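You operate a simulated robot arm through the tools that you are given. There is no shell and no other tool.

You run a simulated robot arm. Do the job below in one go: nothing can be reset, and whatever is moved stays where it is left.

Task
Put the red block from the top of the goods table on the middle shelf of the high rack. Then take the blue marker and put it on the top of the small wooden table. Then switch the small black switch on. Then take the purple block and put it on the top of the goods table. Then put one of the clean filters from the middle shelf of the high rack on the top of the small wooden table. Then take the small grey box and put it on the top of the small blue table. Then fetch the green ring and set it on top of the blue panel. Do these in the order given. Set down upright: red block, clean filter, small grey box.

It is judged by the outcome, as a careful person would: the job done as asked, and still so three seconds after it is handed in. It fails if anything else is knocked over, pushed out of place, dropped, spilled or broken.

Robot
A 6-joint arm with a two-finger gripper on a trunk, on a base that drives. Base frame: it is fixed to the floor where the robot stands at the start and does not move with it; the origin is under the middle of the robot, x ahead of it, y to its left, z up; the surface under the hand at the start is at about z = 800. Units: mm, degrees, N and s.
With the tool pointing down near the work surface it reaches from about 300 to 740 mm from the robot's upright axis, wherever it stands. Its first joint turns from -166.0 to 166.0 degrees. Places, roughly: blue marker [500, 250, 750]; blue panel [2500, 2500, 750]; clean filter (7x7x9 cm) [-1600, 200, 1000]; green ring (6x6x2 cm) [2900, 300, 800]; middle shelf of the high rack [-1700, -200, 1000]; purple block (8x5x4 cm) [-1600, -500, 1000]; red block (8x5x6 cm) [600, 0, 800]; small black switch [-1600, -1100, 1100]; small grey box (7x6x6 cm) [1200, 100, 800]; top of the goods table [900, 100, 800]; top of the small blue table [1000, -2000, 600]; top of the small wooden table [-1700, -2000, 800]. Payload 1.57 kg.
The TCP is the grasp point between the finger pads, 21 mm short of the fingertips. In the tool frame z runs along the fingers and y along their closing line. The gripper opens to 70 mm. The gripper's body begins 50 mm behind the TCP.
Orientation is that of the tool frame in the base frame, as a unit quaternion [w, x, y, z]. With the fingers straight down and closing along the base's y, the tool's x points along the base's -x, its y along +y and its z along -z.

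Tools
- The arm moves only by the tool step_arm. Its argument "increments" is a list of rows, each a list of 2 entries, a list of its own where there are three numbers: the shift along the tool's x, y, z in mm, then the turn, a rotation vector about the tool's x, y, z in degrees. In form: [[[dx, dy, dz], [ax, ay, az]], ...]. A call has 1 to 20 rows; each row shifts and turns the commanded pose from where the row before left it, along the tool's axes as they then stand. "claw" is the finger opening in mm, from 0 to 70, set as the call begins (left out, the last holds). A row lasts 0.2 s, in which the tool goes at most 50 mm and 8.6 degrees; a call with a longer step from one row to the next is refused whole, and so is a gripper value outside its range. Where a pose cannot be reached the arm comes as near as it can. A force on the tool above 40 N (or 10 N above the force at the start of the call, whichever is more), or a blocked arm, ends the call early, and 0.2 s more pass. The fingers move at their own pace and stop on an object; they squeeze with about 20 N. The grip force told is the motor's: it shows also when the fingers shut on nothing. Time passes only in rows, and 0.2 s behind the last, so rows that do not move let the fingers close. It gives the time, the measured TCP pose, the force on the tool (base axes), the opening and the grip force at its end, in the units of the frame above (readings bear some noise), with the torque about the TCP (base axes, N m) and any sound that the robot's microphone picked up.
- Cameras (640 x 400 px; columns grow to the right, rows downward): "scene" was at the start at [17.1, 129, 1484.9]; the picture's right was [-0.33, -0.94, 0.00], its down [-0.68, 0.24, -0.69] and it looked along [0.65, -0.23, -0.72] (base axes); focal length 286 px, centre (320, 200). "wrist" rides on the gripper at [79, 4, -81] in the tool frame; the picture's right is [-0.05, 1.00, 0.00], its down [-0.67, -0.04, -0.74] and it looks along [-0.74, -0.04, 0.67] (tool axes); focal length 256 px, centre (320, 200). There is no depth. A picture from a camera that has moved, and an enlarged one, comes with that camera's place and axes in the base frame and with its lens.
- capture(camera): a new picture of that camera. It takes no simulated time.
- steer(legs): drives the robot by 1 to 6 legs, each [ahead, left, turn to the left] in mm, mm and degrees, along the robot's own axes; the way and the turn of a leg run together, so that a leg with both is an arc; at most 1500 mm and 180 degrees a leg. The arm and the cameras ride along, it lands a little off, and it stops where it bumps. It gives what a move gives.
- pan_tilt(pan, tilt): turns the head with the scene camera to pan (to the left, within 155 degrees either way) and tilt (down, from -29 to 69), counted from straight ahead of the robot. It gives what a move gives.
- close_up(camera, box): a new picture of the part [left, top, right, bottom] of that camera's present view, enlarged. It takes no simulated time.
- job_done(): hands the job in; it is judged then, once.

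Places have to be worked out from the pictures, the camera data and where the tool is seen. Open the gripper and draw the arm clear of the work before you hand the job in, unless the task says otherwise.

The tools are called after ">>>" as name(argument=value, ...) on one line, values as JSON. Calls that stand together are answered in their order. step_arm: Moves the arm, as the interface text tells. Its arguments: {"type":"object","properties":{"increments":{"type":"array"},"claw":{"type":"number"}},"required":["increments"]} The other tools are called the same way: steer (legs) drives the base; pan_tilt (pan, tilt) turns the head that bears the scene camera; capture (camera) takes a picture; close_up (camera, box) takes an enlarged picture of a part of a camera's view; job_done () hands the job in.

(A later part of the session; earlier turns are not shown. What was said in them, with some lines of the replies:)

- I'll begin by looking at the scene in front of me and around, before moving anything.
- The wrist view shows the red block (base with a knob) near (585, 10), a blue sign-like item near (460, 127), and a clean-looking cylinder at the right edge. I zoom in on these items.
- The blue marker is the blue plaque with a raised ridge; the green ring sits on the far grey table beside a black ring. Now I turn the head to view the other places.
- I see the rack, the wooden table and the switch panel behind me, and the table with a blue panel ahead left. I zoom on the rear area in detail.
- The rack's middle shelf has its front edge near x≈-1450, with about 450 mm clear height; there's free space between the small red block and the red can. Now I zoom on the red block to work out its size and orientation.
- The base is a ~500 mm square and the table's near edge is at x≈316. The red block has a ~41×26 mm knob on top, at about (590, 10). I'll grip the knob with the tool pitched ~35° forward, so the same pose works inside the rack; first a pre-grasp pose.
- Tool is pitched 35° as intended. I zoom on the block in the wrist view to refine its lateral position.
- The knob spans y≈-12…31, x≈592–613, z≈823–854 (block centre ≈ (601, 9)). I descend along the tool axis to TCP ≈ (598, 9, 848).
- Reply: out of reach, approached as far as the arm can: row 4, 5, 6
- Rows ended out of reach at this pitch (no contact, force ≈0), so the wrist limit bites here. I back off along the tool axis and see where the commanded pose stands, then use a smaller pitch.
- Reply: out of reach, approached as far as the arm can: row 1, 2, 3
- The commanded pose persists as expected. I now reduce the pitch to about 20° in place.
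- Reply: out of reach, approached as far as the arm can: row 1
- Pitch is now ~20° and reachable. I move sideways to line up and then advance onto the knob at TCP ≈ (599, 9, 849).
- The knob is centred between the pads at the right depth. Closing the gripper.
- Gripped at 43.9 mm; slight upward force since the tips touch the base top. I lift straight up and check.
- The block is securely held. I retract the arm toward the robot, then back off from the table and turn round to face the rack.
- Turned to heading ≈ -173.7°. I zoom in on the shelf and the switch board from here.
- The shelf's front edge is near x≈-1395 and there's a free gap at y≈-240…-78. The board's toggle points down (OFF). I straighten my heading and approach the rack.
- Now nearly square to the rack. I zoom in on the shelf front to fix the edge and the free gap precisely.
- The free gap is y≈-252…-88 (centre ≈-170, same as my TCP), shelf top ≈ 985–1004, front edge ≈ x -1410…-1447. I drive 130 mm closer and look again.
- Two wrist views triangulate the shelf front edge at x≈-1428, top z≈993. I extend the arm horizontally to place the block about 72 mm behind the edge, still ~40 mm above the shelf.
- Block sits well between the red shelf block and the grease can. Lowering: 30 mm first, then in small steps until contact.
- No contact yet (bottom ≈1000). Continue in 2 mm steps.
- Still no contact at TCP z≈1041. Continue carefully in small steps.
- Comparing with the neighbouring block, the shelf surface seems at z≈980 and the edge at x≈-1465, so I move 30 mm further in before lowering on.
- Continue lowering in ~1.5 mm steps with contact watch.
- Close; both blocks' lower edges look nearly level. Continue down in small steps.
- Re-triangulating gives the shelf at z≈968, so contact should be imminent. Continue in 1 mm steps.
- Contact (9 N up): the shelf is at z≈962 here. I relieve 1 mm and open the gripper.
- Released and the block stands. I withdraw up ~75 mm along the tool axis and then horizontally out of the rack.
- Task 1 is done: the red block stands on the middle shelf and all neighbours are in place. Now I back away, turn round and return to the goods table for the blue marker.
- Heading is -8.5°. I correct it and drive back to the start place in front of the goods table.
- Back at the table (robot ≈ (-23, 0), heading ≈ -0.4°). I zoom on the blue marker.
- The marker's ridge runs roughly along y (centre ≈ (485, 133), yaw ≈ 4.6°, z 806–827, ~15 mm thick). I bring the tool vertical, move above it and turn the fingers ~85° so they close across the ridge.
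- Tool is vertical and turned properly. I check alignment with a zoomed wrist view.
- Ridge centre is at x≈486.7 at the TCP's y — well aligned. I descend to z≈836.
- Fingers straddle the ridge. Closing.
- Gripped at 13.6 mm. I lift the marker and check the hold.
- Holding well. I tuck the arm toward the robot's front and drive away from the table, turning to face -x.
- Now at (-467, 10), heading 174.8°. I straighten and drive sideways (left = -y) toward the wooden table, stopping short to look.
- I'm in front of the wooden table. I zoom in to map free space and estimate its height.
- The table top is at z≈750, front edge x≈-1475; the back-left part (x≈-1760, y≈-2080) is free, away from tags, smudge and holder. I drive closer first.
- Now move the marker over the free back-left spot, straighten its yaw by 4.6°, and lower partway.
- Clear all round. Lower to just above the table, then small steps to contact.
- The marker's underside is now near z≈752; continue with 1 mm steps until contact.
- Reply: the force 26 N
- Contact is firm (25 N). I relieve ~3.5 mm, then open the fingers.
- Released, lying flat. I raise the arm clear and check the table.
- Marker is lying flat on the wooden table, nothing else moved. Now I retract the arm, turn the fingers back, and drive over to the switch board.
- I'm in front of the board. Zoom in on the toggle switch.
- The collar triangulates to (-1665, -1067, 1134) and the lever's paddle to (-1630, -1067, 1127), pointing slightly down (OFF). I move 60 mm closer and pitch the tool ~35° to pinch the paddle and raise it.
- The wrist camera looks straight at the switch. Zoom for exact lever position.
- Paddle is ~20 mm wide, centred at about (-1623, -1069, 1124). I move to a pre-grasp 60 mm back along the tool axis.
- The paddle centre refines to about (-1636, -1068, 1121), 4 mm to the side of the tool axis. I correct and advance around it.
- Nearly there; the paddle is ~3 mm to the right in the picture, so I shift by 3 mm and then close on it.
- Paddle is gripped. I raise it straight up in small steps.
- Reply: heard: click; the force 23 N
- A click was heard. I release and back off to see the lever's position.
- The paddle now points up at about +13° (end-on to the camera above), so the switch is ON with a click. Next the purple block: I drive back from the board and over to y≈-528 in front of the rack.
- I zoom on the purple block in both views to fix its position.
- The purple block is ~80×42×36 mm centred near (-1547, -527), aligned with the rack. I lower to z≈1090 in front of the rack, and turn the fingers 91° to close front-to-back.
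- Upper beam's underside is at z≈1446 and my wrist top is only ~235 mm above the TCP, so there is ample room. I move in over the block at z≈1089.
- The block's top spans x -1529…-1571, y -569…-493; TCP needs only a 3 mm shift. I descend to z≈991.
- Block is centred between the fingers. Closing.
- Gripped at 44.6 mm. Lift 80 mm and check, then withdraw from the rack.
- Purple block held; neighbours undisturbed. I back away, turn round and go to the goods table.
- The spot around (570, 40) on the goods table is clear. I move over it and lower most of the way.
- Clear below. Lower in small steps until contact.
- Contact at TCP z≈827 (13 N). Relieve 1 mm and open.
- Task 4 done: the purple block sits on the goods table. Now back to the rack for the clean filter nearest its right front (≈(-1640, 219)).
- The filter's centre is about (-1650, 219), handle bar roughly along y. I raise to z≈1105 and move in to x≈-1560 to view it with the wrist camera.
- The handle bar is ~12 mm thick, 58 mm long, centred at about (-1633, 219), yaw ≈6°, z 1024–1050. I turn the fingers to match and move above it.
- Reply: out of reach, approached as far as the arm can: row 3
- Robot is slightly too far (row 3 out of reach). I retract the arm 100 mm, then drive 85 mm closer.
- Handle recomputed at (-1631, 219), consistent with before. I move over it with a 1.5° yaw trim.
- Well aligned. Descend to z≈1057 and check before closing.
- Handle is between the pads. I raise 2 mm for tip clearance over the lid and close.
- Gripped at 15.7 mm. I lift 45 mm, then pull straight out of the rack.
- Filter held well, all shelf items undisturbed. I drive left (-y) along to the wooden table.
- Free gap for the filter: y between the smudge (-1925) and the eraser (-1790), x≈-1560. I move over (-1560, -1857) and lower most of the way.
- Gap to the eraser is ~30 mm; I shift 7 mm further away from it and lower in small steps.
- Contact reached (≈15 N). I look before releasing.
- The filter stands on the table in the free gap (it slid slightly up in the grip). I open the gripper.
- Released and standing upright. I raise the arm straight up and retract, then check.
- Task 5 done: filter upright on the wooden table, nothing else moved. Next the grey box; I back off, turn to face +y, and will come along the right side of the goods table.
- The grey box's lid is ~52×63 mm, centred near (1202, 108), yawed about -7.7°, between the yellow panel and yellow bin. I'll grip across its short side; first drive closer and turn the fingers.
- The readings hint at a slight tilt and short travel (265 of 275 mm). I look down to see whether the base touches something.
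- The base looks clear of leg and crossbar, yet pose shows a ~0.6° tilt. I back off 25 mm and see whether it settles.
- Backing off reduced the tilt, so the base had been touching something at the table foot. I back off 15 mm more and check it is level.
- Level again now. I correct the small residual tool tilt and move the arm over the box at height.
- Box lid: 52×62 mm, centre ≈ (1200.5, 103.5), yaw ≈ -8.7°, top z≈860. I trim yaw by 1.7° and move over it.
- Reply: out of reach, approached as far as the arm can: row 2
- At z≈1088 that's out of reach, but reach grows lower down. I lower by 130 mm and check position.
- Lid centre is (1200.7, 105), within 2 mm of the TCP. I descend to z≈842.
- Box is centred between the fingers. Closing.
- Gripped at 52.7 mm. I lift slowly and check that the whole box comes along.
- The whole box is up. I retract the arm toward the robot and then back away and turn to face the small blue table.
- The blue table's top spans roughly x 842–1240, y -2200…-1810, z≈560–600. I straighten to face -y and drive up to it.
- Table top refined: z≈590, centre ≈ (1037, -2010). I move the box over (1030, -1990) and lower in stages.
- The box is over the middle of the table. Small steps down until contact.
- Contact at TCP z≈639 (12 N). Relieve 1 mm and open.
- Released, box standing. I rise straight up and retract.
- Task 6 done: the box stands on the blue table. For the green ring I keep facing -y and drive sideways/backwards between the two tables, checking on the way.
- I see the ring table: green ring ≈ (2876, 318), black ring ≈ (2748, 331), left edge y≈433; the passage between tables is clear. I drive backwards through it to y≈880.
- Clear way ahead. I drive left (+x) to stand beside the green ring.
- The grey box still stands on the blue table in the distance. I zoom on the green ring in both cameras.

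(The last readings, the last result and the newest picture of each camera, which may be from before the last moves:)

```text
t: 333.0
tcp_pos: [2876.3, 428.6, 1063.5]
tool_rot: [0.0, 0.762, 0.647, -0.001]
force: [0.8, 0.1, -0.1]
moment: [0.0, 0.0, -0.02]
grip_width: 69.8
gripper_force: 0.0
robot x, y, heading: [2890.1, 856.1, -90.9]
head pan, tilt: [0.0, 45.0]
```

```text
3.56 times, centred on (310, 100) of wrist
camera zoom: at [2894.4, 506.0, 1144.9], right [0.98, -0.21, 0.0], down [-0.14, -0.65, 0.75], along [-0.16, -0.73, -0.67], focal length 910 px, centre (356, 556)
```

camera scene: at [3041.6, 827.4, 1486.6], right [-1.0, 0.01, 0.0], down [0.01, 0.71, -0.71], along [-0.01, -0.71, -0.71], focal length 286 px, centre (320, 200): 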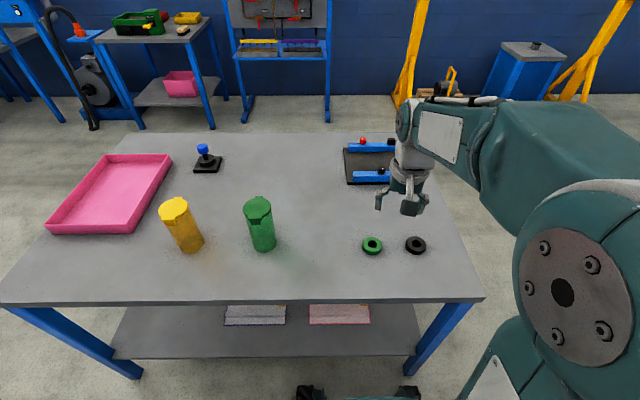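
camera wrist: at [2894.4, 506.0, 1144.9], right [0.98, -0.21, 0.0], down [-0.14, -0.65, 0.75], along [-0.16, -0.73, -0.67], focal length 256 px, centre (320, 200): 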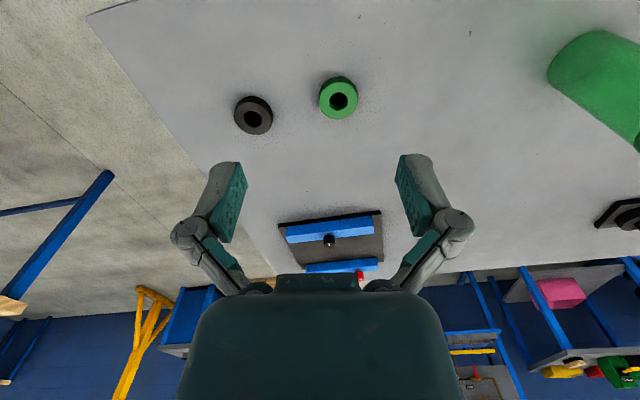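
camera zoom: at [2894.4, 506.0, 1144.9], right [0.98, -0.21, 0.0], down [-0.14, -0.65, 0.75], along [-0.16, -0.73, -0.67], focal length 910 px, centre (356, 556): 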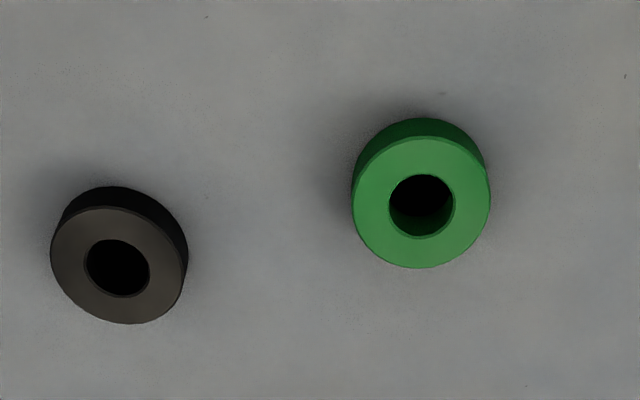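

The ring's top is at z≈818, centre ≈ (2883.5, 340), outer diameter ≈54 mm, hole ≈25 mm. I move above it and lower to z≈870 to verify alignment.

>>> step_arm(increments=[[[-42.8, 10.9, 0], [0, 0, 0]], [[-42.8, 10.9, 0], [0, 0, 0]], [[0, 0, 45], [0, 0, 0]], [[0, 0, 45], [0, 0, 0]], [[0, 0, 45], [0, 0, 0]], [[0, 0, 45], [0, 0, 0]], [[0, 0, 12], [0, 0, 0]], [[0, 0, 0], [0, 0, 0]]])

>>> capture(camera="wrist")

>>> close_up(camera="wrist", box=[220, 40, 420, 200])

```text
t: 334.8
tcp_pos: [2879.9, 338.5, 869.5]
tool_rot: [0.001, 0.762, 0.648, 0.0]
force: [0.1, 0.4, 0.2]
moment: [0.0, 0.0, 0.0]
grip_width: 69.8
gripper_force: 0.2
robot x, y, heading: [2886.7, 854.1, -90.9]
head pan, tilt: [0.0, 45.0]
```

```text
taken
camera wrist: at [2899.4, 414.8, 951.7], right [0.98, -0.21, 0.0], down [-0.14, -0.65, 0.75], along [-0.16, -0.73, -0.67], focal length 256 px, centre (320, 200)
```

wrist: 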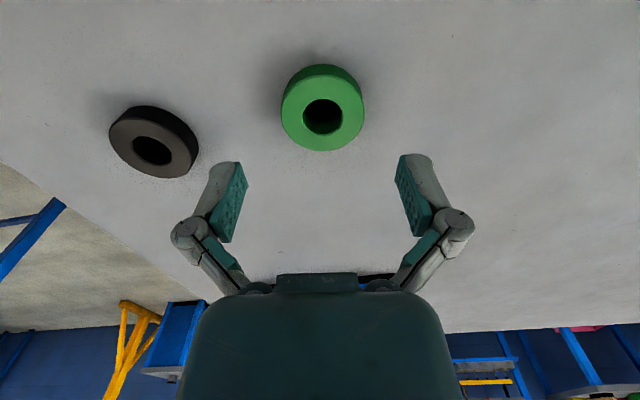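

```text
2.50 times, centred on (320, 120) of wrist
camera zoom: at [2899.4, 414.8, 951.7], right [0.98, -0.21, 0.0], down [-0.14, -0.65, 0.75], along [-0.16, -0.73, -0.67], focal length 640 px, centre (320, 400)
```

zoom: 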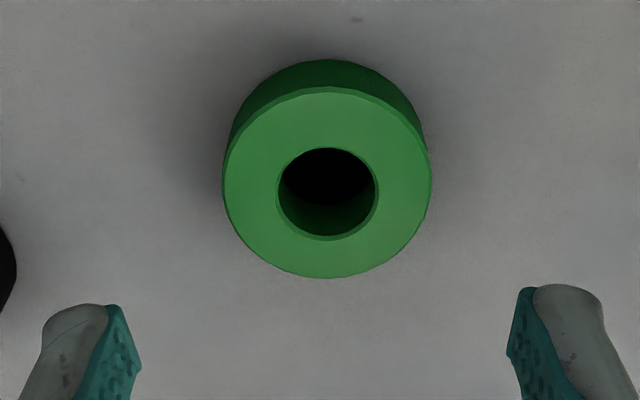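

Offsets of ~4 mm and ~2 mm remain; I correct them and descend to z≈823.

>>> step_arm(increments=[[[4, 1.9, 15], [0, 0, 0]], [[0, 0, 15], [0, 0, 0]], [[0, 0, 10], [0, 0, 0]], [[0, 0, 5], [0, 0, 0]], [[0, 0, 0], [0, 0, 0]]])

>>> capture(camera="wrist")

```text
t: 336.0
tcp_pos: [2886.2, 341.9, 825.5]
tool_rot: [0.0, 0.762, 0.648, 0.0]
force: [0.3, -1.0, 0.9]
moment: [0.01, -0.02, 0.01]
grip_width: 69.9
gripper_force: 0.1
robot x, y, heading: [2889.9, 854.6, -90.9]
head pan, tilt: [0.0, 45.0]
```

```text
taken
camera wrist: at [2904.3, 419.6, 907.1], right [0.98, -0.21, 0.0], down [-0.14, -0.65, 0.75], along [-0.16, -0.73, -0.67], focal length 256 px, centre (320, 200)
```

wrist: 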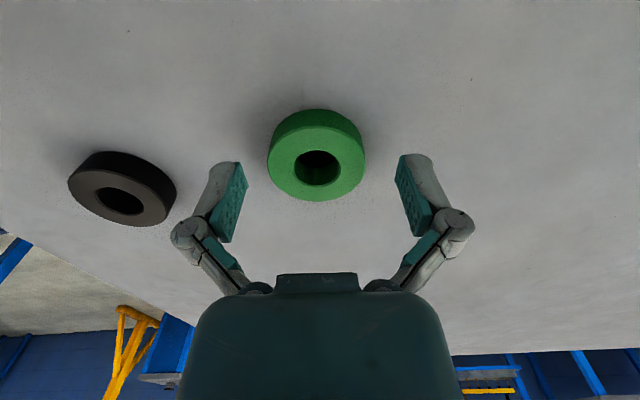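

>>> step_arm(increments=[[[3.5, -1.3, 1], [0, 0, 0]], [[0, 0, 0], [0, 0, 0]]])

>>> close_up(camera="wrist", box=[200, 90, 440, 240])

```text
t: 336.6
tcp_pos: [2884.5, 347.3, 825.2]
tool_rot: [0.002, 0.762, 0.648, 0.0]
force: [0.4, -0.1, 0.2]
moment: [-0.03, -0.03, -0.04]
grip_width: 69.9
gripper_force: 0.0
robot x, y, heading: [2885.9, 848.9, -90.9]
head pan, tilt: [0.0, 45.0]
```

```text
2.67 times, centred on (320, 165) of wrist
camera zoom: at [2903.4, 424.3, 906.9], right [0.98, -0.21, 0.0], down [-0.14, -0.65, 0.75], along [-0.16, -0.73, -0.67], focal length 683 px, centre (320, 293)
```

zoom: 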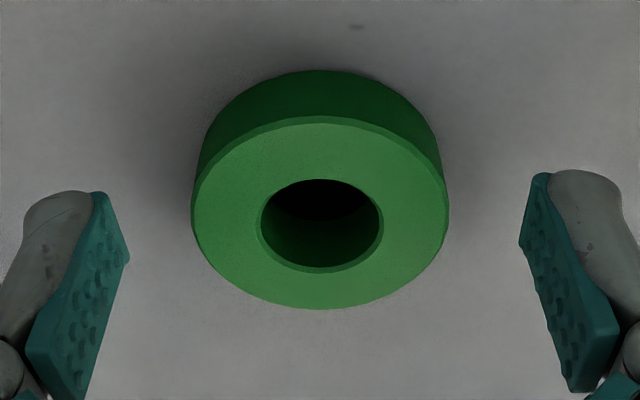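

Ring is centred between the pads. Closing.

>>> step_arm(increments=[[[1.5, 0, 1], [0, 0, 0]], [[0, 0, 0], [0, 0, 0]], [[0, 0, 0], [0, 0, 0]], [[0, 0, 0], [0, 0, 0]], [[0, 0, 0], [0, 0, 0]]], claw=35)

>>> capture(camera="wrist")

```text
t: 337.8
tcp_pos: [2884.3, 347.4, 824.0]
tool_rot: [0.001, 0.762, 0.648, -0.001]
force: [0.0, 0.2, -0.7]
moment: [-0.01, 0.02, 0.01]
grip_width: 35.1
gripper_force: 0.1
robot x, y, heading: [2887.9, 855.2, -91.0]
head pan, tilt: [0.0, 45.0]
```

```text
taken
camera wrist: at [2903.4, 425.8, 905.9], right [0.98, -0.21, 0.0], down [-0.14, -0.65, 0.75], along [-0.16, -0.73, -0.67], focal length 256 px, centre (320, 200)
```

wrist: 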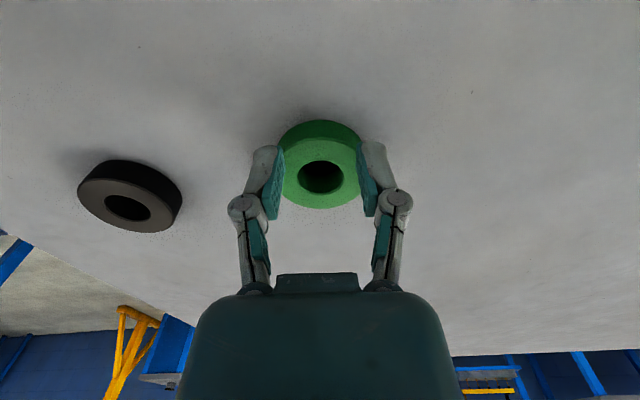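

The fingers closed to 35 mm without touching: the ring must be lower. From apparent sizes in three views its top is at z≈796 (table ≈776), centre ≈ (2883, 330). I rise, reopen and re-aim.

>>> step_arm(increments=[[[0, 0, -15], [0, 0, 0]], [[0, 0, -15], [0, 0, 0]], [[-18, -1.1, 0], [0, 0, 0]], [[0, 0, 0], [0, 0, 0]]], claw=70)

>>> capture(camera="wrist")

>>> close_up(camera="wrist", box=[200, 40, 440, 190])

>>> close_up(camera="scene", box=[335, 195, 455, 275])

```text
t: 338.8
tcp_pos: [2881.6, 333.3, 855.0]
tool_rot: [0.0, 0.762, 0.648, -0.001]
force: [-1.2, -0.3, 0.7]
moment: [0.01, -0.01, -0.03]
grip_width: 69.9
gripper_force: 0.1
robot x, y, heading: [2885.2, 850.1, -90.9]
head pan, tilt: [0.0, 45.0]
```

```text
taken
camera wrist: at [2899.8, 411.1, 936.8], right [0.98, -0.21, 0.0], down [-0.14, -0.65, 0.75], along [-0.16, -0.73, -0.67], focal length 256 px, centre (320, 200)
```

wrist: 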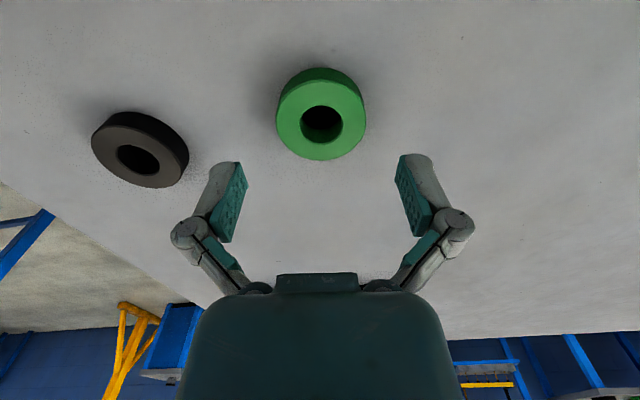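

```text
2.67 times, centred on (320, 115) of wrist
camera zoom: at [2899.8, 411.1, 936.8], right [0.98, -0.21, 0.0], down [-0.14, -0.65, 0.75], along [-0.16, -0.73, -0.67], focal length 683 px, centre (320, 427)
```

zoom: 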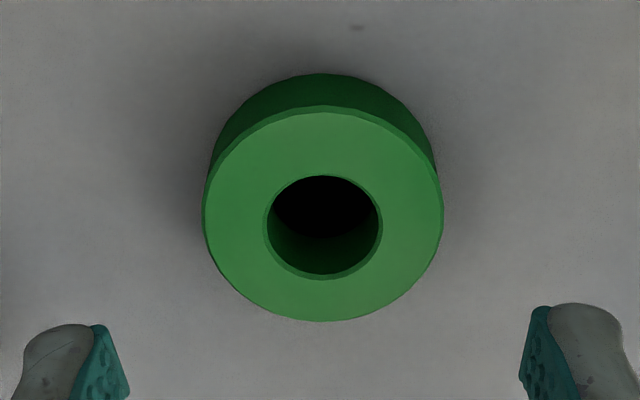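

```text
5.00 times, centred on (395, 235) of scene
camera zoom: at [3041.7, 826.7, 1486.6], right [-1.0, 0.01, 0.0], down [0.01, 0.71, -0.71], along [-0.01, -0.71, -0.71], focal length 1432 px, centre (-55, 25)
```

zoom: 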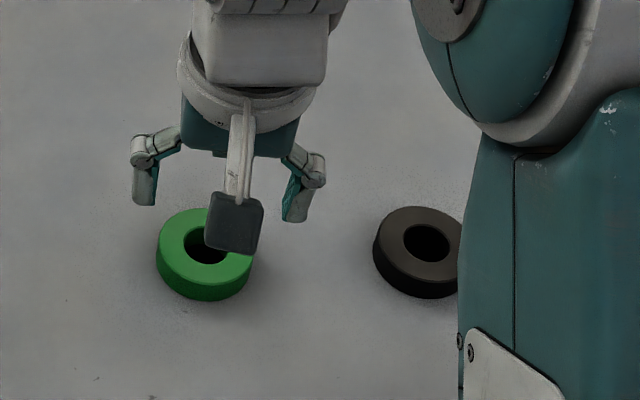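

Ring top ≈ 794, centre ≈ (2882.7, 329). I shift 4.5 mm and descend to z≈803.

>>> step_arm(increments=[[[-4.5, 0.4, 15], [0, 0, 0]], [[0, 0, 15], [0, 0, 0]], [[0, 0, 12], [0, 0, 0]], [[0, 0, 6], [0, 0, 0]], [[0, 0, 4], [0, 0, 0]], [[0, 0, 0], [0, 0, 0]]])

>>> close_up(camera="wrist", box=[200, 90, 440, 240])

>>> close_up(camera="scene", box=[335, 195, 455, 275])

```text
t: 340.2
tcp_pos: [2881.6, 326.4, 802.9]
tool_rot: [0.0, 0.762, 0.648, -0.001]
force: [0.9, -0.4, -0.6]
moment: [-0.01, -0.01, -0.03]
grip_width: 69.7
gripper_force: 0.1
robot x, y, heading: [2888.0, 850.6, -90.7]
head pan, tilt: [0.0, 45.0]
```

```text
2.67 times, centred on (320, 165) of wrist
camera zoom: at [2899.6, 404.0, 883.8], right [0.98, -0.21, 0.0], down [-0.14, -0.65, 0.75], along [-0.16, -0.73, -0.67], focal length 683 px, centre (320, 293)
```

zoom: 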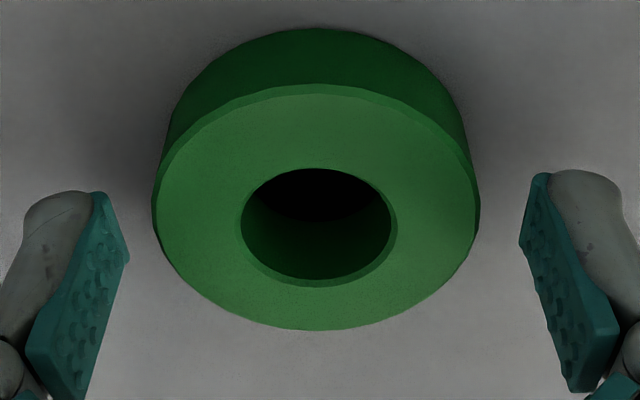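

```text
5.00 times, centred on (395, 235) of scene
camera zoom: at [3041.8, 826.5, 1486.6], right [-1.0, 0.01, 0.0], down [0.01, 0.71, -0.71], along [-0.01, -0.71, -0.71], focal length 1432 px, centre (-55, 25)
```

zoom: 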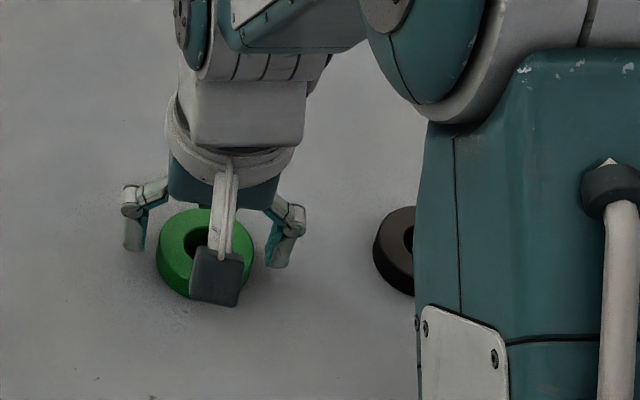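

Now clearly at ring height and centred. Closing the gripper.

>>> step_arm(increments=[[[0, -1, 1], [0, 0, 0]], [[0, 0, 0], [0, 0, 0]], [[0, 0, 0], [0, 0, 0]], [[0, 0, 0], [0, 0, 0]], [[0, 0, 0], [0, 0, 0]]], claw=35)

>>> capture(camera="wrist")

```text
t: 341.4
tcp_pos: [2880.1, 324.4, 802.3]
tool_rot: [0.001, 0.762, 0.647, -0.002]
force: [2.4, -2.7, 19.5]
moment: [-0.09, -0.08, 0.14]
grip_width: 56.6
gripper_force: 20.1
robot x, y, heading: [2889.5, 854.5, -91.0]
head pan, tilt: [0.0, 45.0]
```

```text
taken
camera wrist: at [2898.9, 404.3, 883.6], right [0.98, -0.21, 0.0], down [-0.14, -0.65, 0.75], along [-0.16, -0.73, -0.66], focal length 256 px, centre (320, 200)
```

wrist: 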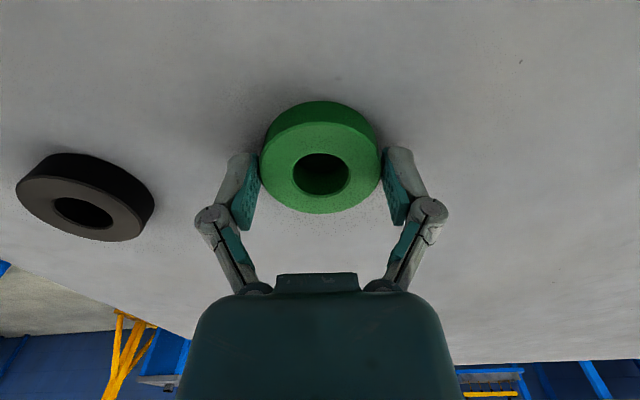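

Gripped at 56.6 mm. Lift gently and verify.

>>> step_arm(increments=[[[0, 0, -5], [0, 0, 0]], [[0, 0, -10], [0, 0, 0]], [[0, 0, -20], [0, 0, 0]], [[0, 0, -35], [0, 0, 0]], [[0, 0, -40], [0, 0, 0]], [[0, 0, -40], [0, 0, 0]], [[0, 0, 0], [0, 0, 0]]])

>>> capture(camera="wrist")

>>> capture(camera="scene")

```text
t: 343.0
tcp_pos: [2879.8, 328.9, 954.0]
tool_rot: [0.001, 0.762, 0.647, -0.001]
force: [-0.7, 0.0, -0.5]
moment: [0.01, -0.01, 0.01]
grip_width: 56.3
gripper_force: 20.1
robot x, y, heading: [2886.6, 849.4, -90.9]
head pan, tilt: [0.0, 45.0]
```

```text
taken
camera wrist: at [2898.5, 406.5, 1034.5], right [0.98, -0.21, 0.0], down [-0.14, -0.65, 0.75], along [-0.16, -0.73, -0.67], focal length 256 px, centre (320, 200)
```

wrist: 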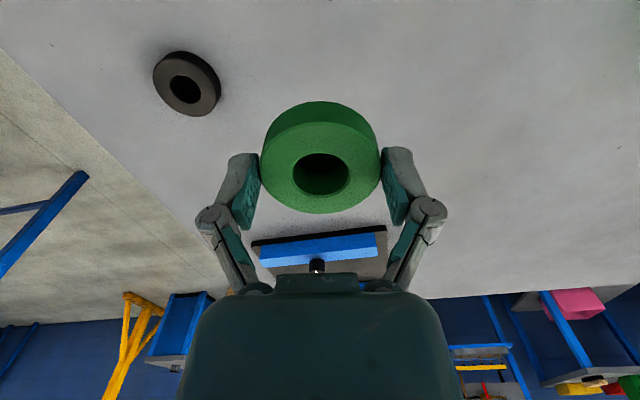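

```text
taken
camera scene: at [3041.8, 826.8, 1486.6], right [-1.0, 0.01, 0.0], down [0.01, 0.71, -0.71], along [-0.01, -0.71, -0.71], focal length 286 px, centre (320, 200)
```

scene: 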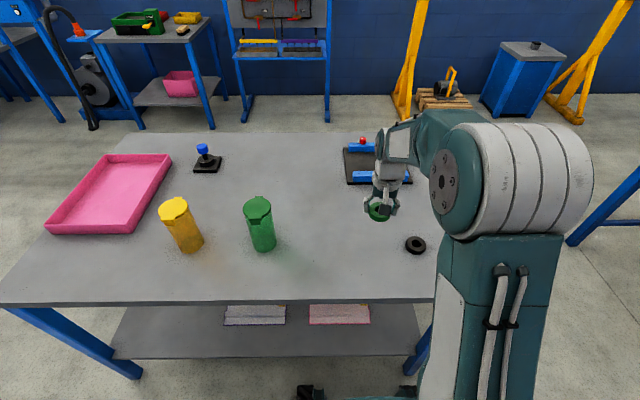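

Ring held; black ring and others undisturbed. I raise/retract the arm, back away and turn to face the table with the blue panel.

>>> step_arm(increments=[[[10, 0, -35], [0, 0, 0]], [[25, 0, -35], [0, 0, 0]], [[30, 0, -35], [0, 0, 0]], [[25, -5, 0], [0, 0, 0]], [[0, 0, 0], [0, 0, 0]]])

>>> steer(legs=[[-350, 0, 0], [0, 0, 180]])

>>> pan_tilt(pan=0, tilt=25)

>>> capture(camera="scene")

>>> capture(camera="wrist")

```text
t: 344.2
tcp_pos: [2892.5, 418.2, 1056.9]
tool_rot: [0.0, 0.762, 0.648, -0.001]
force: [-0.3, 0.4, -0.4]
moment: [0.01, -0.01, -0.03]
grip_width: 56.1
gripper_force: 20.1
robot x, y, heading: [2886.0, 856.5, -90.8]
head pan, tilt: [0.0, 45.0]
```

```text
t: 353.9
tcp_pos: [2872.7, 1635.0, 1057.8]
tool_rot: [0.0, -0.66, 0.751, 0.001]
force: [-0.1, -0.2, -0.3]
moment: [0.0, -0.01, 0.04]
grip_width: 55.4
gripper_force: 19.9
robot x, y, heading: [2893.9, 1203.4, 91.0]
head pan, tilt: [0.0, 45.0]
```

```text
t: 354.7
tcp_pos: [2872.9, 1635.3, 1057.9]
tool_rot: [0.001, -0.66, 0.751, 0.0]
force: [0.6, 0.1, -0.5]
moment: [0.02, -0.01, 0.03]
grip_width: 55.5
gripper_force: 20.1
robot x, y, heading: [2894.4, 1198.3, 91.3]
head pan, tilt: [0.0, 25.0]
```

```text
taken
camera scene: at [2736.3, 1231.8, 1517.1], right [1.0, 0.02, 0.0], down [0.01, -0.42, -0.91], along [-0.02, 0.91, -0.42], focal length 286 px, centre (320, 200)
```

scene: 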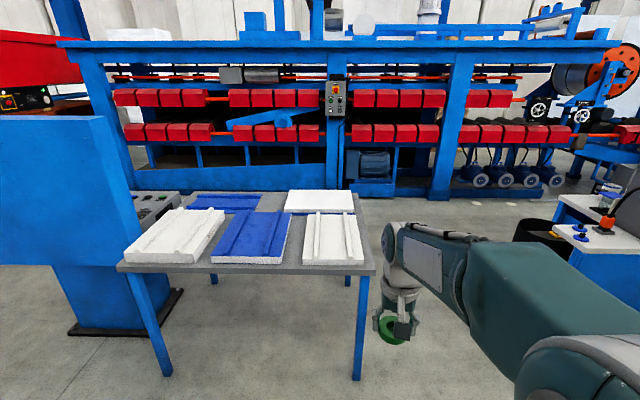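

```text
taken
camera wrist: at [2859.3, 1556.9, 1139.3], right [-0.98, 0.18, 0.0], down [0.12, 0.66, 0.75], along [0.14, 0.73, -0.67], focal length 256 px, centre (320, 200)
```

wrist: 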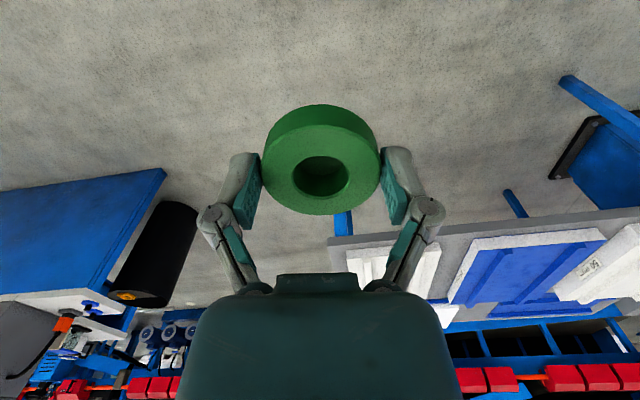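

>>> close_up(camera="scene", box=[110, 170, 390, 290])

```text
2.29 times, centred on (250, 230) of scene
camera zoom: at [2736.3, 1231.8, 1517.1], right [1.0, 0.02, 0.0], down [0.01, -0.42, -0.91], along [-0.02, 0.91, -0.42], focal length 655 px, centre (480, 131)
```

zoom: 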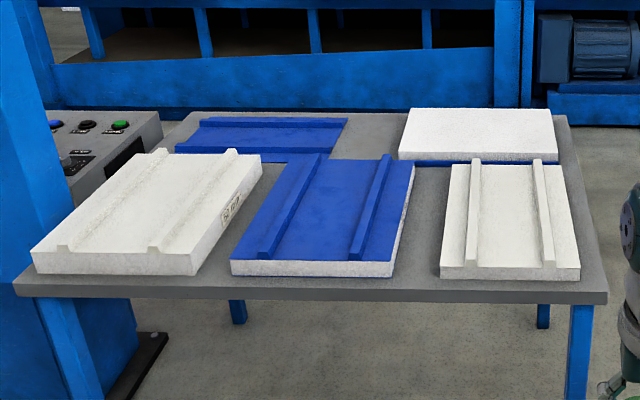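

There are several panels; the one at ≈ (2390, 2400) — the middle front one with the blue ridged top — matches the given place. I drive up in front of it.

>>> steer(legs=[[0, 490, -1.2], [430, 0, 0]])

>>> pan_tilt(pan=0, tilt=40)

>>> capture(camera="scene")

>>> capture(camera="wrist")

```text
t: 359.9
tcp_pos: [2401.7, 2058.2, 1057.7]
tool_rot: [0.0, -0.646, 0.764, 0.0]
force: [-1.4, -0.5, -0.5]
moment: [0.03, 0.0, 0.01]
grip_width: 55.1
gripper_force: 19.7
robot x, y, heading: [2401.4, 1625.8, 88.8]
head pan, tilt: [0.0, 25.0]
```

```text
t: 360.6
tcp_pos: [2401.8, 2059.3, 1059.1]
tool_rot: [0.002, -0.646, 0.764, 0.0]
force: [-0.2, 0.1, -0.1]
moment: [0.0, -0.03, -0.03]
grip_width: 54.7
gripper_force: 19.5
robot x, y, heading: [2407.5, 1625.6, 88.9]
head pan, tilt: [0.0, 40.0]
```

```text
taken
camera scene: at [2250.0, 1653.3, 1493.9], right [1.0, -0.02, 0.0], down [-0.01, -0.64, -0.77], along [0.02, 0.77, -0.64], focal length 286 px, centre (320, 200)
```

scene: 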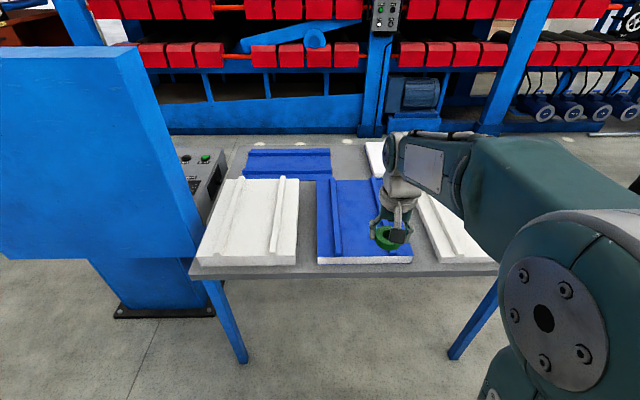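

```text
taken
camera wrist: at [2385.7, 1980.6, 1139.3], right [-0.98, 0.22, 0.0], down [0.15, 0.65, 0.75], along [0.16, 0.73, -0.67], focal length 256 px, centre (320, 200)
```

wrist: 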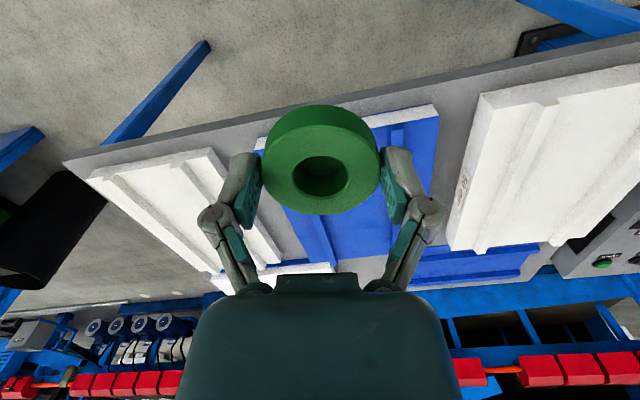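

The ring is still held (grip 54.7 mm). I zoom in for the panel geometry.

>>> close_up(camera="scene", box=[290, 140, 450, 280])

>>> close_up(camera="wrist", box=[220, 80, 440, 290])

```text
2.86 times, centred on (370, 210) of scene
camera zoom: at [2250.0, 1653.3, 1493.9], right [1.0, -0.02, 0.0], down [-0.01, -0.64, -0.77], along [0.02, 0.77, -0.64], focal length 818 px, centre (177, 171)
```

zoom: 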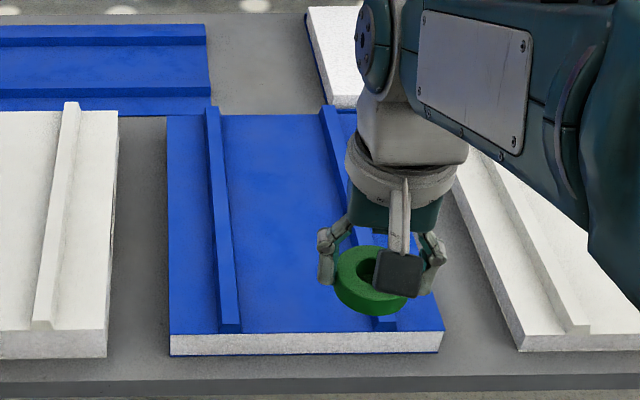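

```text
1.90 times, centred on (330, 185) of wrist
camera zoom: at [2385.7, 1980.6, 1139.3], right [-0.98, 0.22, 0.0], down [0.15, 0.65, 0.75], along [0.16, 0.73, -0.67], focal length 488 px, centre (301, 229)
```

zoom: 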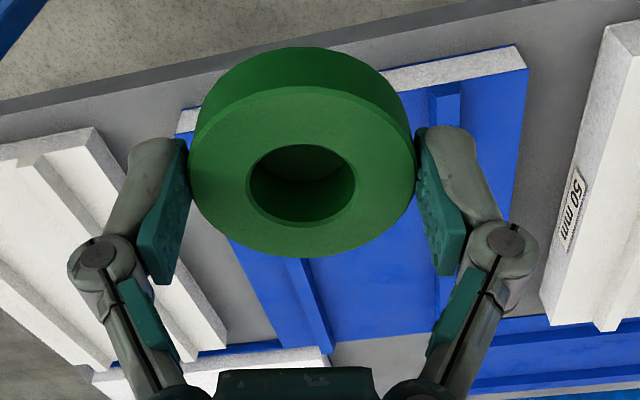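

Panel top triangulates to z≈788, x 2254–2551, y 2220–2622; the flat strip between ridges is x 2330–2474. I drive 155 mm closer.

>>> steer(legs=[[155, 0, 1.0]])

>>> pan_tilt(pan=0, tilt=48)

>>> capture(camera="scene")

>>> capture(camera="wrist")

```text
t: 362.0
tcp_pos: [2394.6, 2215.7, 1058.4]
tool_rot: [0.001, -0.652, 0.758, 0.0]
force: [-0.1, -0.4, -0.9]
moment: [0.0, 0.0, -0.01]
grip_width: 54.6
gripper_force: 19.9
robot x, y, heading: [2407.5, 1780.4, 90.2]
head pan, tilt: [0.0, 40.0]
```

```text
t: 362.7
tcp_pos: [2395.7, 2216.2, 1057.8]
tool_rot: [0.0, -0.652, 0.758, 0.0]
force: [0.6, 0.1, -0.2]
moment: [0.03, 0.0, 0.02]
grip_width: 54.5
gripper_force: 19.9
robot x, y, heading: [2404.3, 1786.6, 89.9]
head pan, tilt: [0.0, 48.0]
```

```text
taken
camera scene: at [2251.2, 1802.6, 1482.4], right [1.0, 0.0, 0.0], down [0.0, -0.74, -0.67], along [0.0, 0.67, -0.74], focal length 286 px, centre (320, 200)
```

scene: 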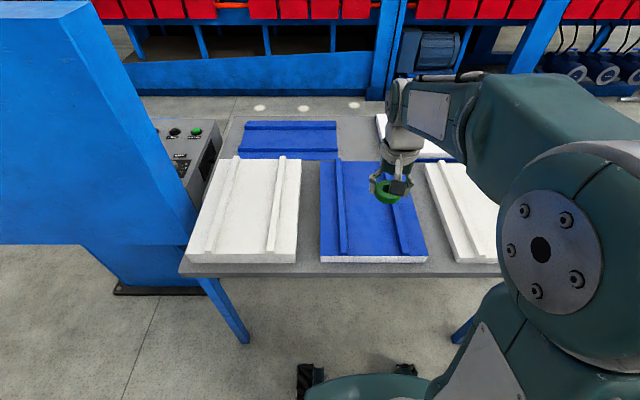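

```text
taken
camera wrist: at [2381.1, 2138.5, 1139.3], right [-0.98, 0.2, 0.0], down [0.13, 0.65, 0.75], along [0.15, 0.73, -0.67], focal length 256 px, centre (320, 200)
```

wrist: 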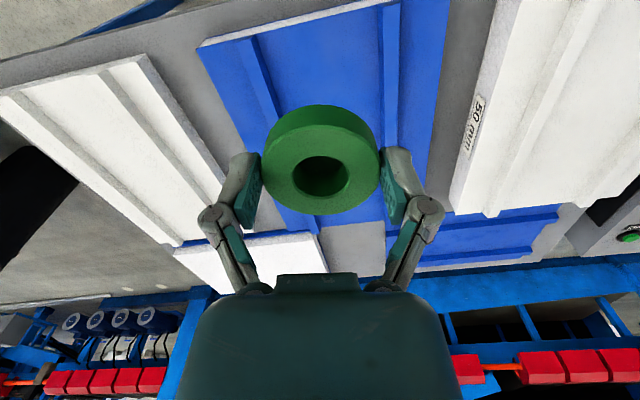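

Aligned over the panel. I move 124 mm further over it and lower to ~25 mm above the surface.

>>> step_arm(increments=[[[-41.2, 4.0, 0], [0, 0, 0]], [[-41.2, 4.0, 0], [0, 0, 0]], [[-41.2, 4.0, 0], [0, 0, 0]], [[0, 0, 45], [0, 0, 0]], [[0, 0, 45], [0, 0, 0]], [[0, 0, 45], [0, 0, 0]], [[0, 0, 45], [0, 0, 0]], [[0, 0, 35], [0, 0, 0]], [[0, 0, 0], [0, 0, 0]]])

>>> capture(camera="wrist")

>>> close_up(camera="scene", box=[310, 130, 470, 270])

```text
t: 364.7
tcp_pos: [2403.3, 2338.7, 843.2]
tool_rot: [0.001, -0.652, 0.759, 0.0]
force: [0.4, 0.5, -0.6]
moment: [-0.02, 0.01, -0.03]
grip_width: 54.5
gripper_force: 20.0
robot x, y, heading: [2405.3, 1784.1, 89.9]
head pan, tilt: [0.0, 48.0]
```

```text
taken
camera wrist: at [2388.8, 2261.0, 924.9], right [-0.98, 0.2, 0.0], down [0.13, 0.65, 0.75], along [0.15, 0.73, -0.67], focal length 256 px, centre (320, 200)
```

wrist: 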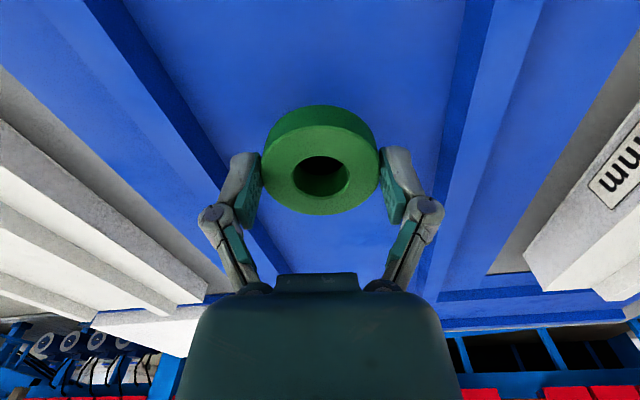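

```text
2.86 times, centred on (390, 200) of scene
camera zoom: at [2251.2, 1803.6, 1482.4], right [1.0, 0.0, 0.0], down [0.0, -0.74, -0.67], along [0.0, 0.67, -0.74], focal length 818 px, centre (120, 200)
```

zoom: 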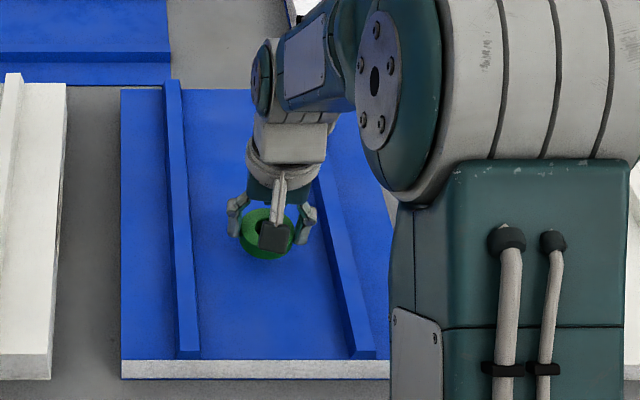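

Ring is over the flat strip between the ridges. Small steps down to contact.

>>> step_arm(increments=[[[0, 0, 8], [0, 0, 0]], [[0, 0, 6], [0, 0, 0]], [[0, 0, 4], [0, 0, 0]], [[0, 0, 3], [0, 0, 0]], [[0, 0, 2], [0, 0, 0]], [[0, 0, 2], [0, 0, 0]], [[0, 0, 0], [0, 0, 0]]])

>>> close_up(camera="wrist", box=[200, 60, 440, 230])

```text
t: 366.3
tcp_pos: [2402.2, 2342.5, 819.6]
tool_rot: [0.001, -0.652, 0.758, 0.001]
force: [0.1, -0.3, 0.1]
moment: [0.01, 0.01, 0.02]
grip_width: 54.3
gripper_force: 20.0
robot x, y, heading: [2408.7, 1782.8, 90.1]
head pan, tilt: [0.0, 48.0]
```

```text
2.35 times, centred on (320, 145) of wrist
camera zoom: at [2387.3, 2263.4, 900.0], right [-0.98, 0.2, 0.0], down [0.13, 0.65, 0.75], along [0.15, 0.73, -0.67], focal length 602 px, centre (320, 329)
```

zoom: 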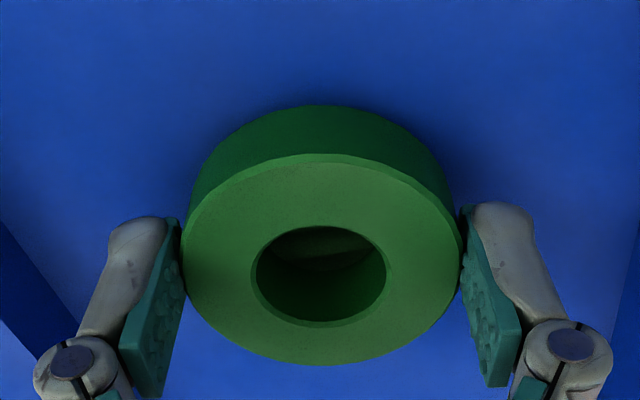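

>>> step_arm(increments=[[[0, 0, 1.5], [0, 0, 0]], [[0, 0, 1.5], [0, 0, 0]], [[0, 0, 1.5], [0, 0, 0]], [[0, 0, 1], [0, 0, 0]], [[0, 0, 1], [0, 0, 0]], [[0, 0, 0], [0, 0, 0]]])

```text
t: 367.7
tcp_pos: [2402.2, 2341.5, 812.7]
tool_rot: [0.002, -0.652, 0.758, 0.001]
force: [-0.8, -8.2, 19.8]
moment: [-0.13, 0.05, 0.16]
grip_width: 54.6
gripper_force: 20.2
robot x, y, heading: [2401.8, 1779.7, 90.0]
head pan, tilt: [0.0, 48.0]
```

Contact at TCP z≈813. I relieve 1.5 mm and look before opening.

>>> step_arm(increments=[[[0, 0, -1.5], [0, 0, 0]], [[0, 0, 0], [0, 0, 0]]])

>>> close_up(camera="wrist", box=[200, 60, 440, 230])

>>> close_up(camera="scene", box=[330, 160, 430, 240])

```text
t: 368.3
tcp_pos: [2402.7, 2341.9, 812.9]
tool_rot: [0.001, -0.652, 0.758, 0.0]
force: [0.8, -6.4, 7.9]
moment: [0.03, -0.03, 0.0]
grip_width: 54.2
gripper_force: 20.7
robot x, y, heading: [2405.7, 1785.0, 89.8]
head pan, tilt: [0.0, 48.0]
```

```text
2.35 times, centred on (320, 145) of wrist
camera zoom: at [2387.9, 2263.2, 894.0], right [-0.98, 0.2, 0.0], down [0.13, 0.65, 0.74], along [0.15, 0.73, -0.67], focal length 602 px, centre (320, 329)
```

zoom: 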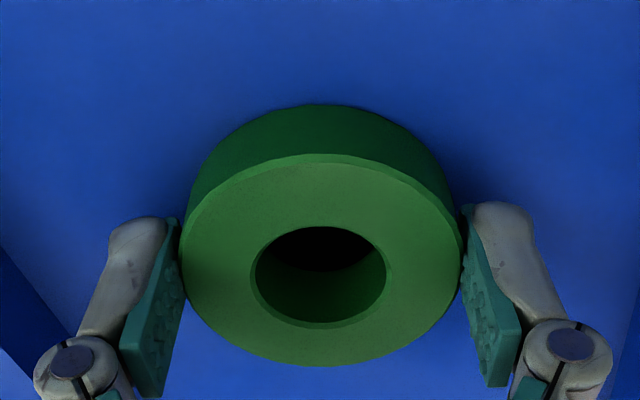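

```text
5.00 times, centred on (380, 200) of scene
camera zoom: at [2251.4, 1802.7, 1482.4], right [1.0, 0.0, 0.0], down [0.0, -0.74, -0.67], along [0.0, 0.67, -0.74], focal length 1432 px, centre (20, 200)
```

zoom: 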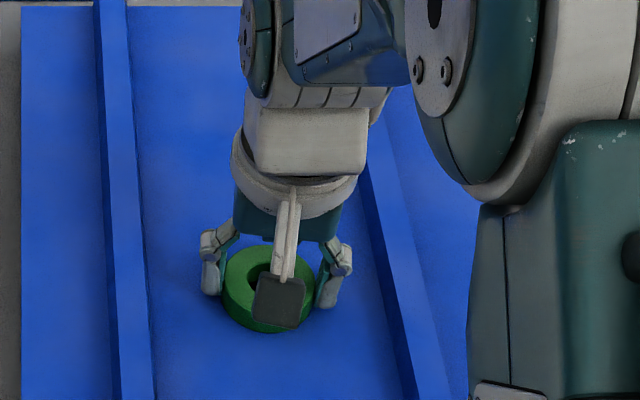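

The ring rests on the blue panel. Opening the gripper.

>>> step_arm(increments=[[[0, 0, 0], [0, 0, 0]], [[0, 0, 0], [0, 0, 0]], [[0, 0, 0], [0, 0, 0]]], claw=70)

>>> capture(camera="wrist")

```text
t: 369.1
tcp_pos: [2402.3, 2340.8, 812.4]
tool_rot: [0.0, -0.652, 0.758, 0.001]
force: [-0.1, -0.2, -0.2]
moment: [0.0, -0.01, 0.01]
grip_width: 70.1
gripper_force: 0.1
robot x, y, heading: [2404.6, 1784.0, 90.0]
head pan, tilt: [0.0, 48.0]
```

```text
taken
camera wrist: at [2387.8, 2263.4, 894.4], right [-0.98, 0.2, 0.0], down [0.13, 0.65, 0.75], along [0.15, 0.73, -0.67], focal length 256 px, centre (320, 200)
```

wrist: 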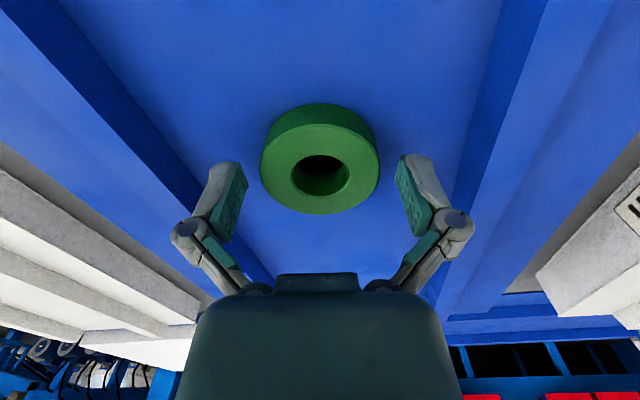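

The ring lies flat and free. I raise the arm straight up and draw it back.

>>> step_arm(increments=[[[0, 0, -10], [0, 0, 0]], [[0, 0, -20], [0, 0, 0]], [[0, 0, -40], [0, 0, 0]], [[0, 0, -45], [0, 0, 0]], [[0, 0, -45], [0, 0, 0]], [[0, 0, -45], [0, 0, 0]], [[0, 0, -40], [0, 0, 0]], [[41.2, -4.0, 0], [0, 0, 0]], [[41.2, -4.0, 0], [0, 0, 0]], [[41.2, -4.0, 0], [0, 0, 0]], [[0, 0, 0], [0, 0, 0]]])

>>> steer(legs=[[-350, 0, 0]])

>>> pan_tilt(pan=0, tilt=35)

>>> capture(camera="scene")

>>> close_up(camera="scene", box=[200, 140, 460, 280])

```text
t: 371.5
tcp_pos: [2395.7, 2215.8, 1054.9]
tool_rot: [0.0, -0.653, 0.758, 0.001]
force: [-0.1, 0.3, -0.5]
moment: [-0.01, 0.02, 0.01]
grip_width: 70.0
gripper_force: 0.1
robot x, y, heading: [2407.1, 1784.0, 89.9]
head pan, tilt: [0.0, 48.0]
```

```text
t: 373.8
tcp_pos: [2393.2, 1861.1, 1055.3]
tool_rot: [0.0, -0.654, 0.756, 0.0]
force: [0.5, 0.1, -0.5]
moment: [-0.02, -0.04, 0.0]
grip_width: 70.0
gripper_force: 0.0
robot x, y, heading: [2406.8, 1426.8, 90.2]
head pan, tilt: [0.0, 48.0]
```

```text
t: 374.6
tcp_pos: [2394.0, 1860.9, 1055.0]
tool_rot: [-0.001, -0.655, 0.756, 0.001]
force: [0.6, 0.2, -0.5]
moment: [-0.01, -0.02, -0.01]
grip_width: 70.0
gripper_force: 0.2
robot x, y, heading: [2405.5, 1429.7, 90.2]
head pan, tilt: [0.0, 35.0]
```

```text
taken
camera scene: at [2251.6, 1456.5, 1501.3], right [1.0, 0.0, 0.0], down [0.0, -0.57, -0.82], along [0.0, 0.82, -0.57], focal length 286 px, centre (320, 200)
```

scene: 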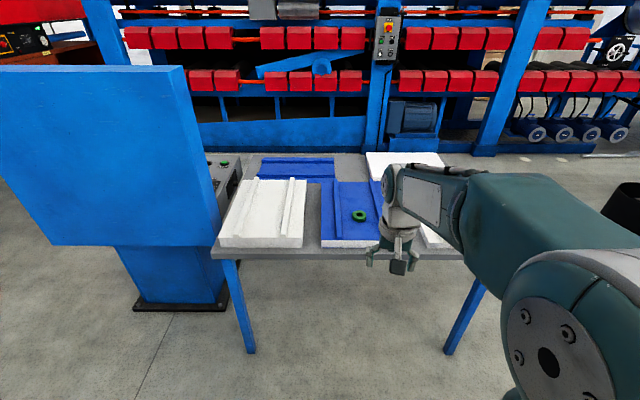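

```text
2.46 times, centred on (330, 210) of scene
camera zoom: at [2251.6, 1456.5, 1501.3], right [1.0, 0.0, 0.0], down [0.0, -0.57, -0.82], along [0.0, 0.82, -0.57], focal length 705 px, centre (295, 175)
```

zoom: 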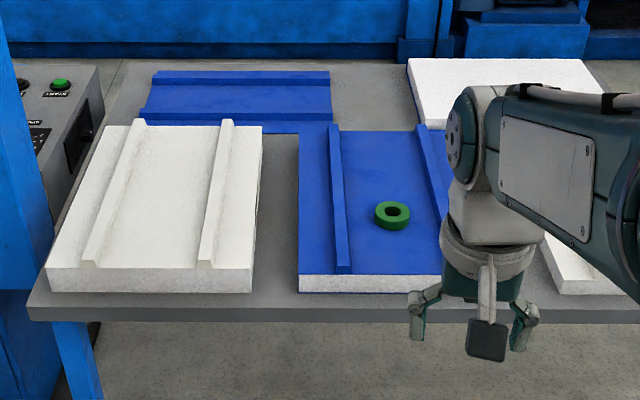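

The green ring lies flat on the blue panel, and all earlier placements were seen in order; the gripper is open and the arm is clear. I hand the job in.

>>> job_done()

```text
The job is handed in.
```

I did all seven steps in the order given and handed the job in; I don't have the verdict.

1. **Red block:** it stands upright on the middle shelf of the high rack, between the small red block and the grease can.
2. **Blue marker:** it lies flat on the small wooden table, back left, clear of the tags and the black holder.
3. **Small black switch:** it is on. I heard a click and saw the lever pointing up toward ON.
4. **Purple block:** it sits on the goods table, in the clear area near the front.
5. **Clean filter:** I took the one at the right of the middle shelf. It stands upright on the small wooden table, between the smudge and the green block.
6. **Small grey box:** it stands upright near the middle of the small blue table.
7. **Green ring:** it lies flat on the blue panel, between the two ridges. There are other blue items near that spot; I took the middle front panel on that table because it matches the place you gave.

While approaching the grey box, the robot base touched or rode up on something by the goods table and tilted by about half a degree. I backed off until it was level again. The table and the things on it looked unmoved in later pictures.

I checked each placement by camera right after setting it down, but did not go back to look at the rack or the switch at the end. The gripper is open and the arm is clear of the work.
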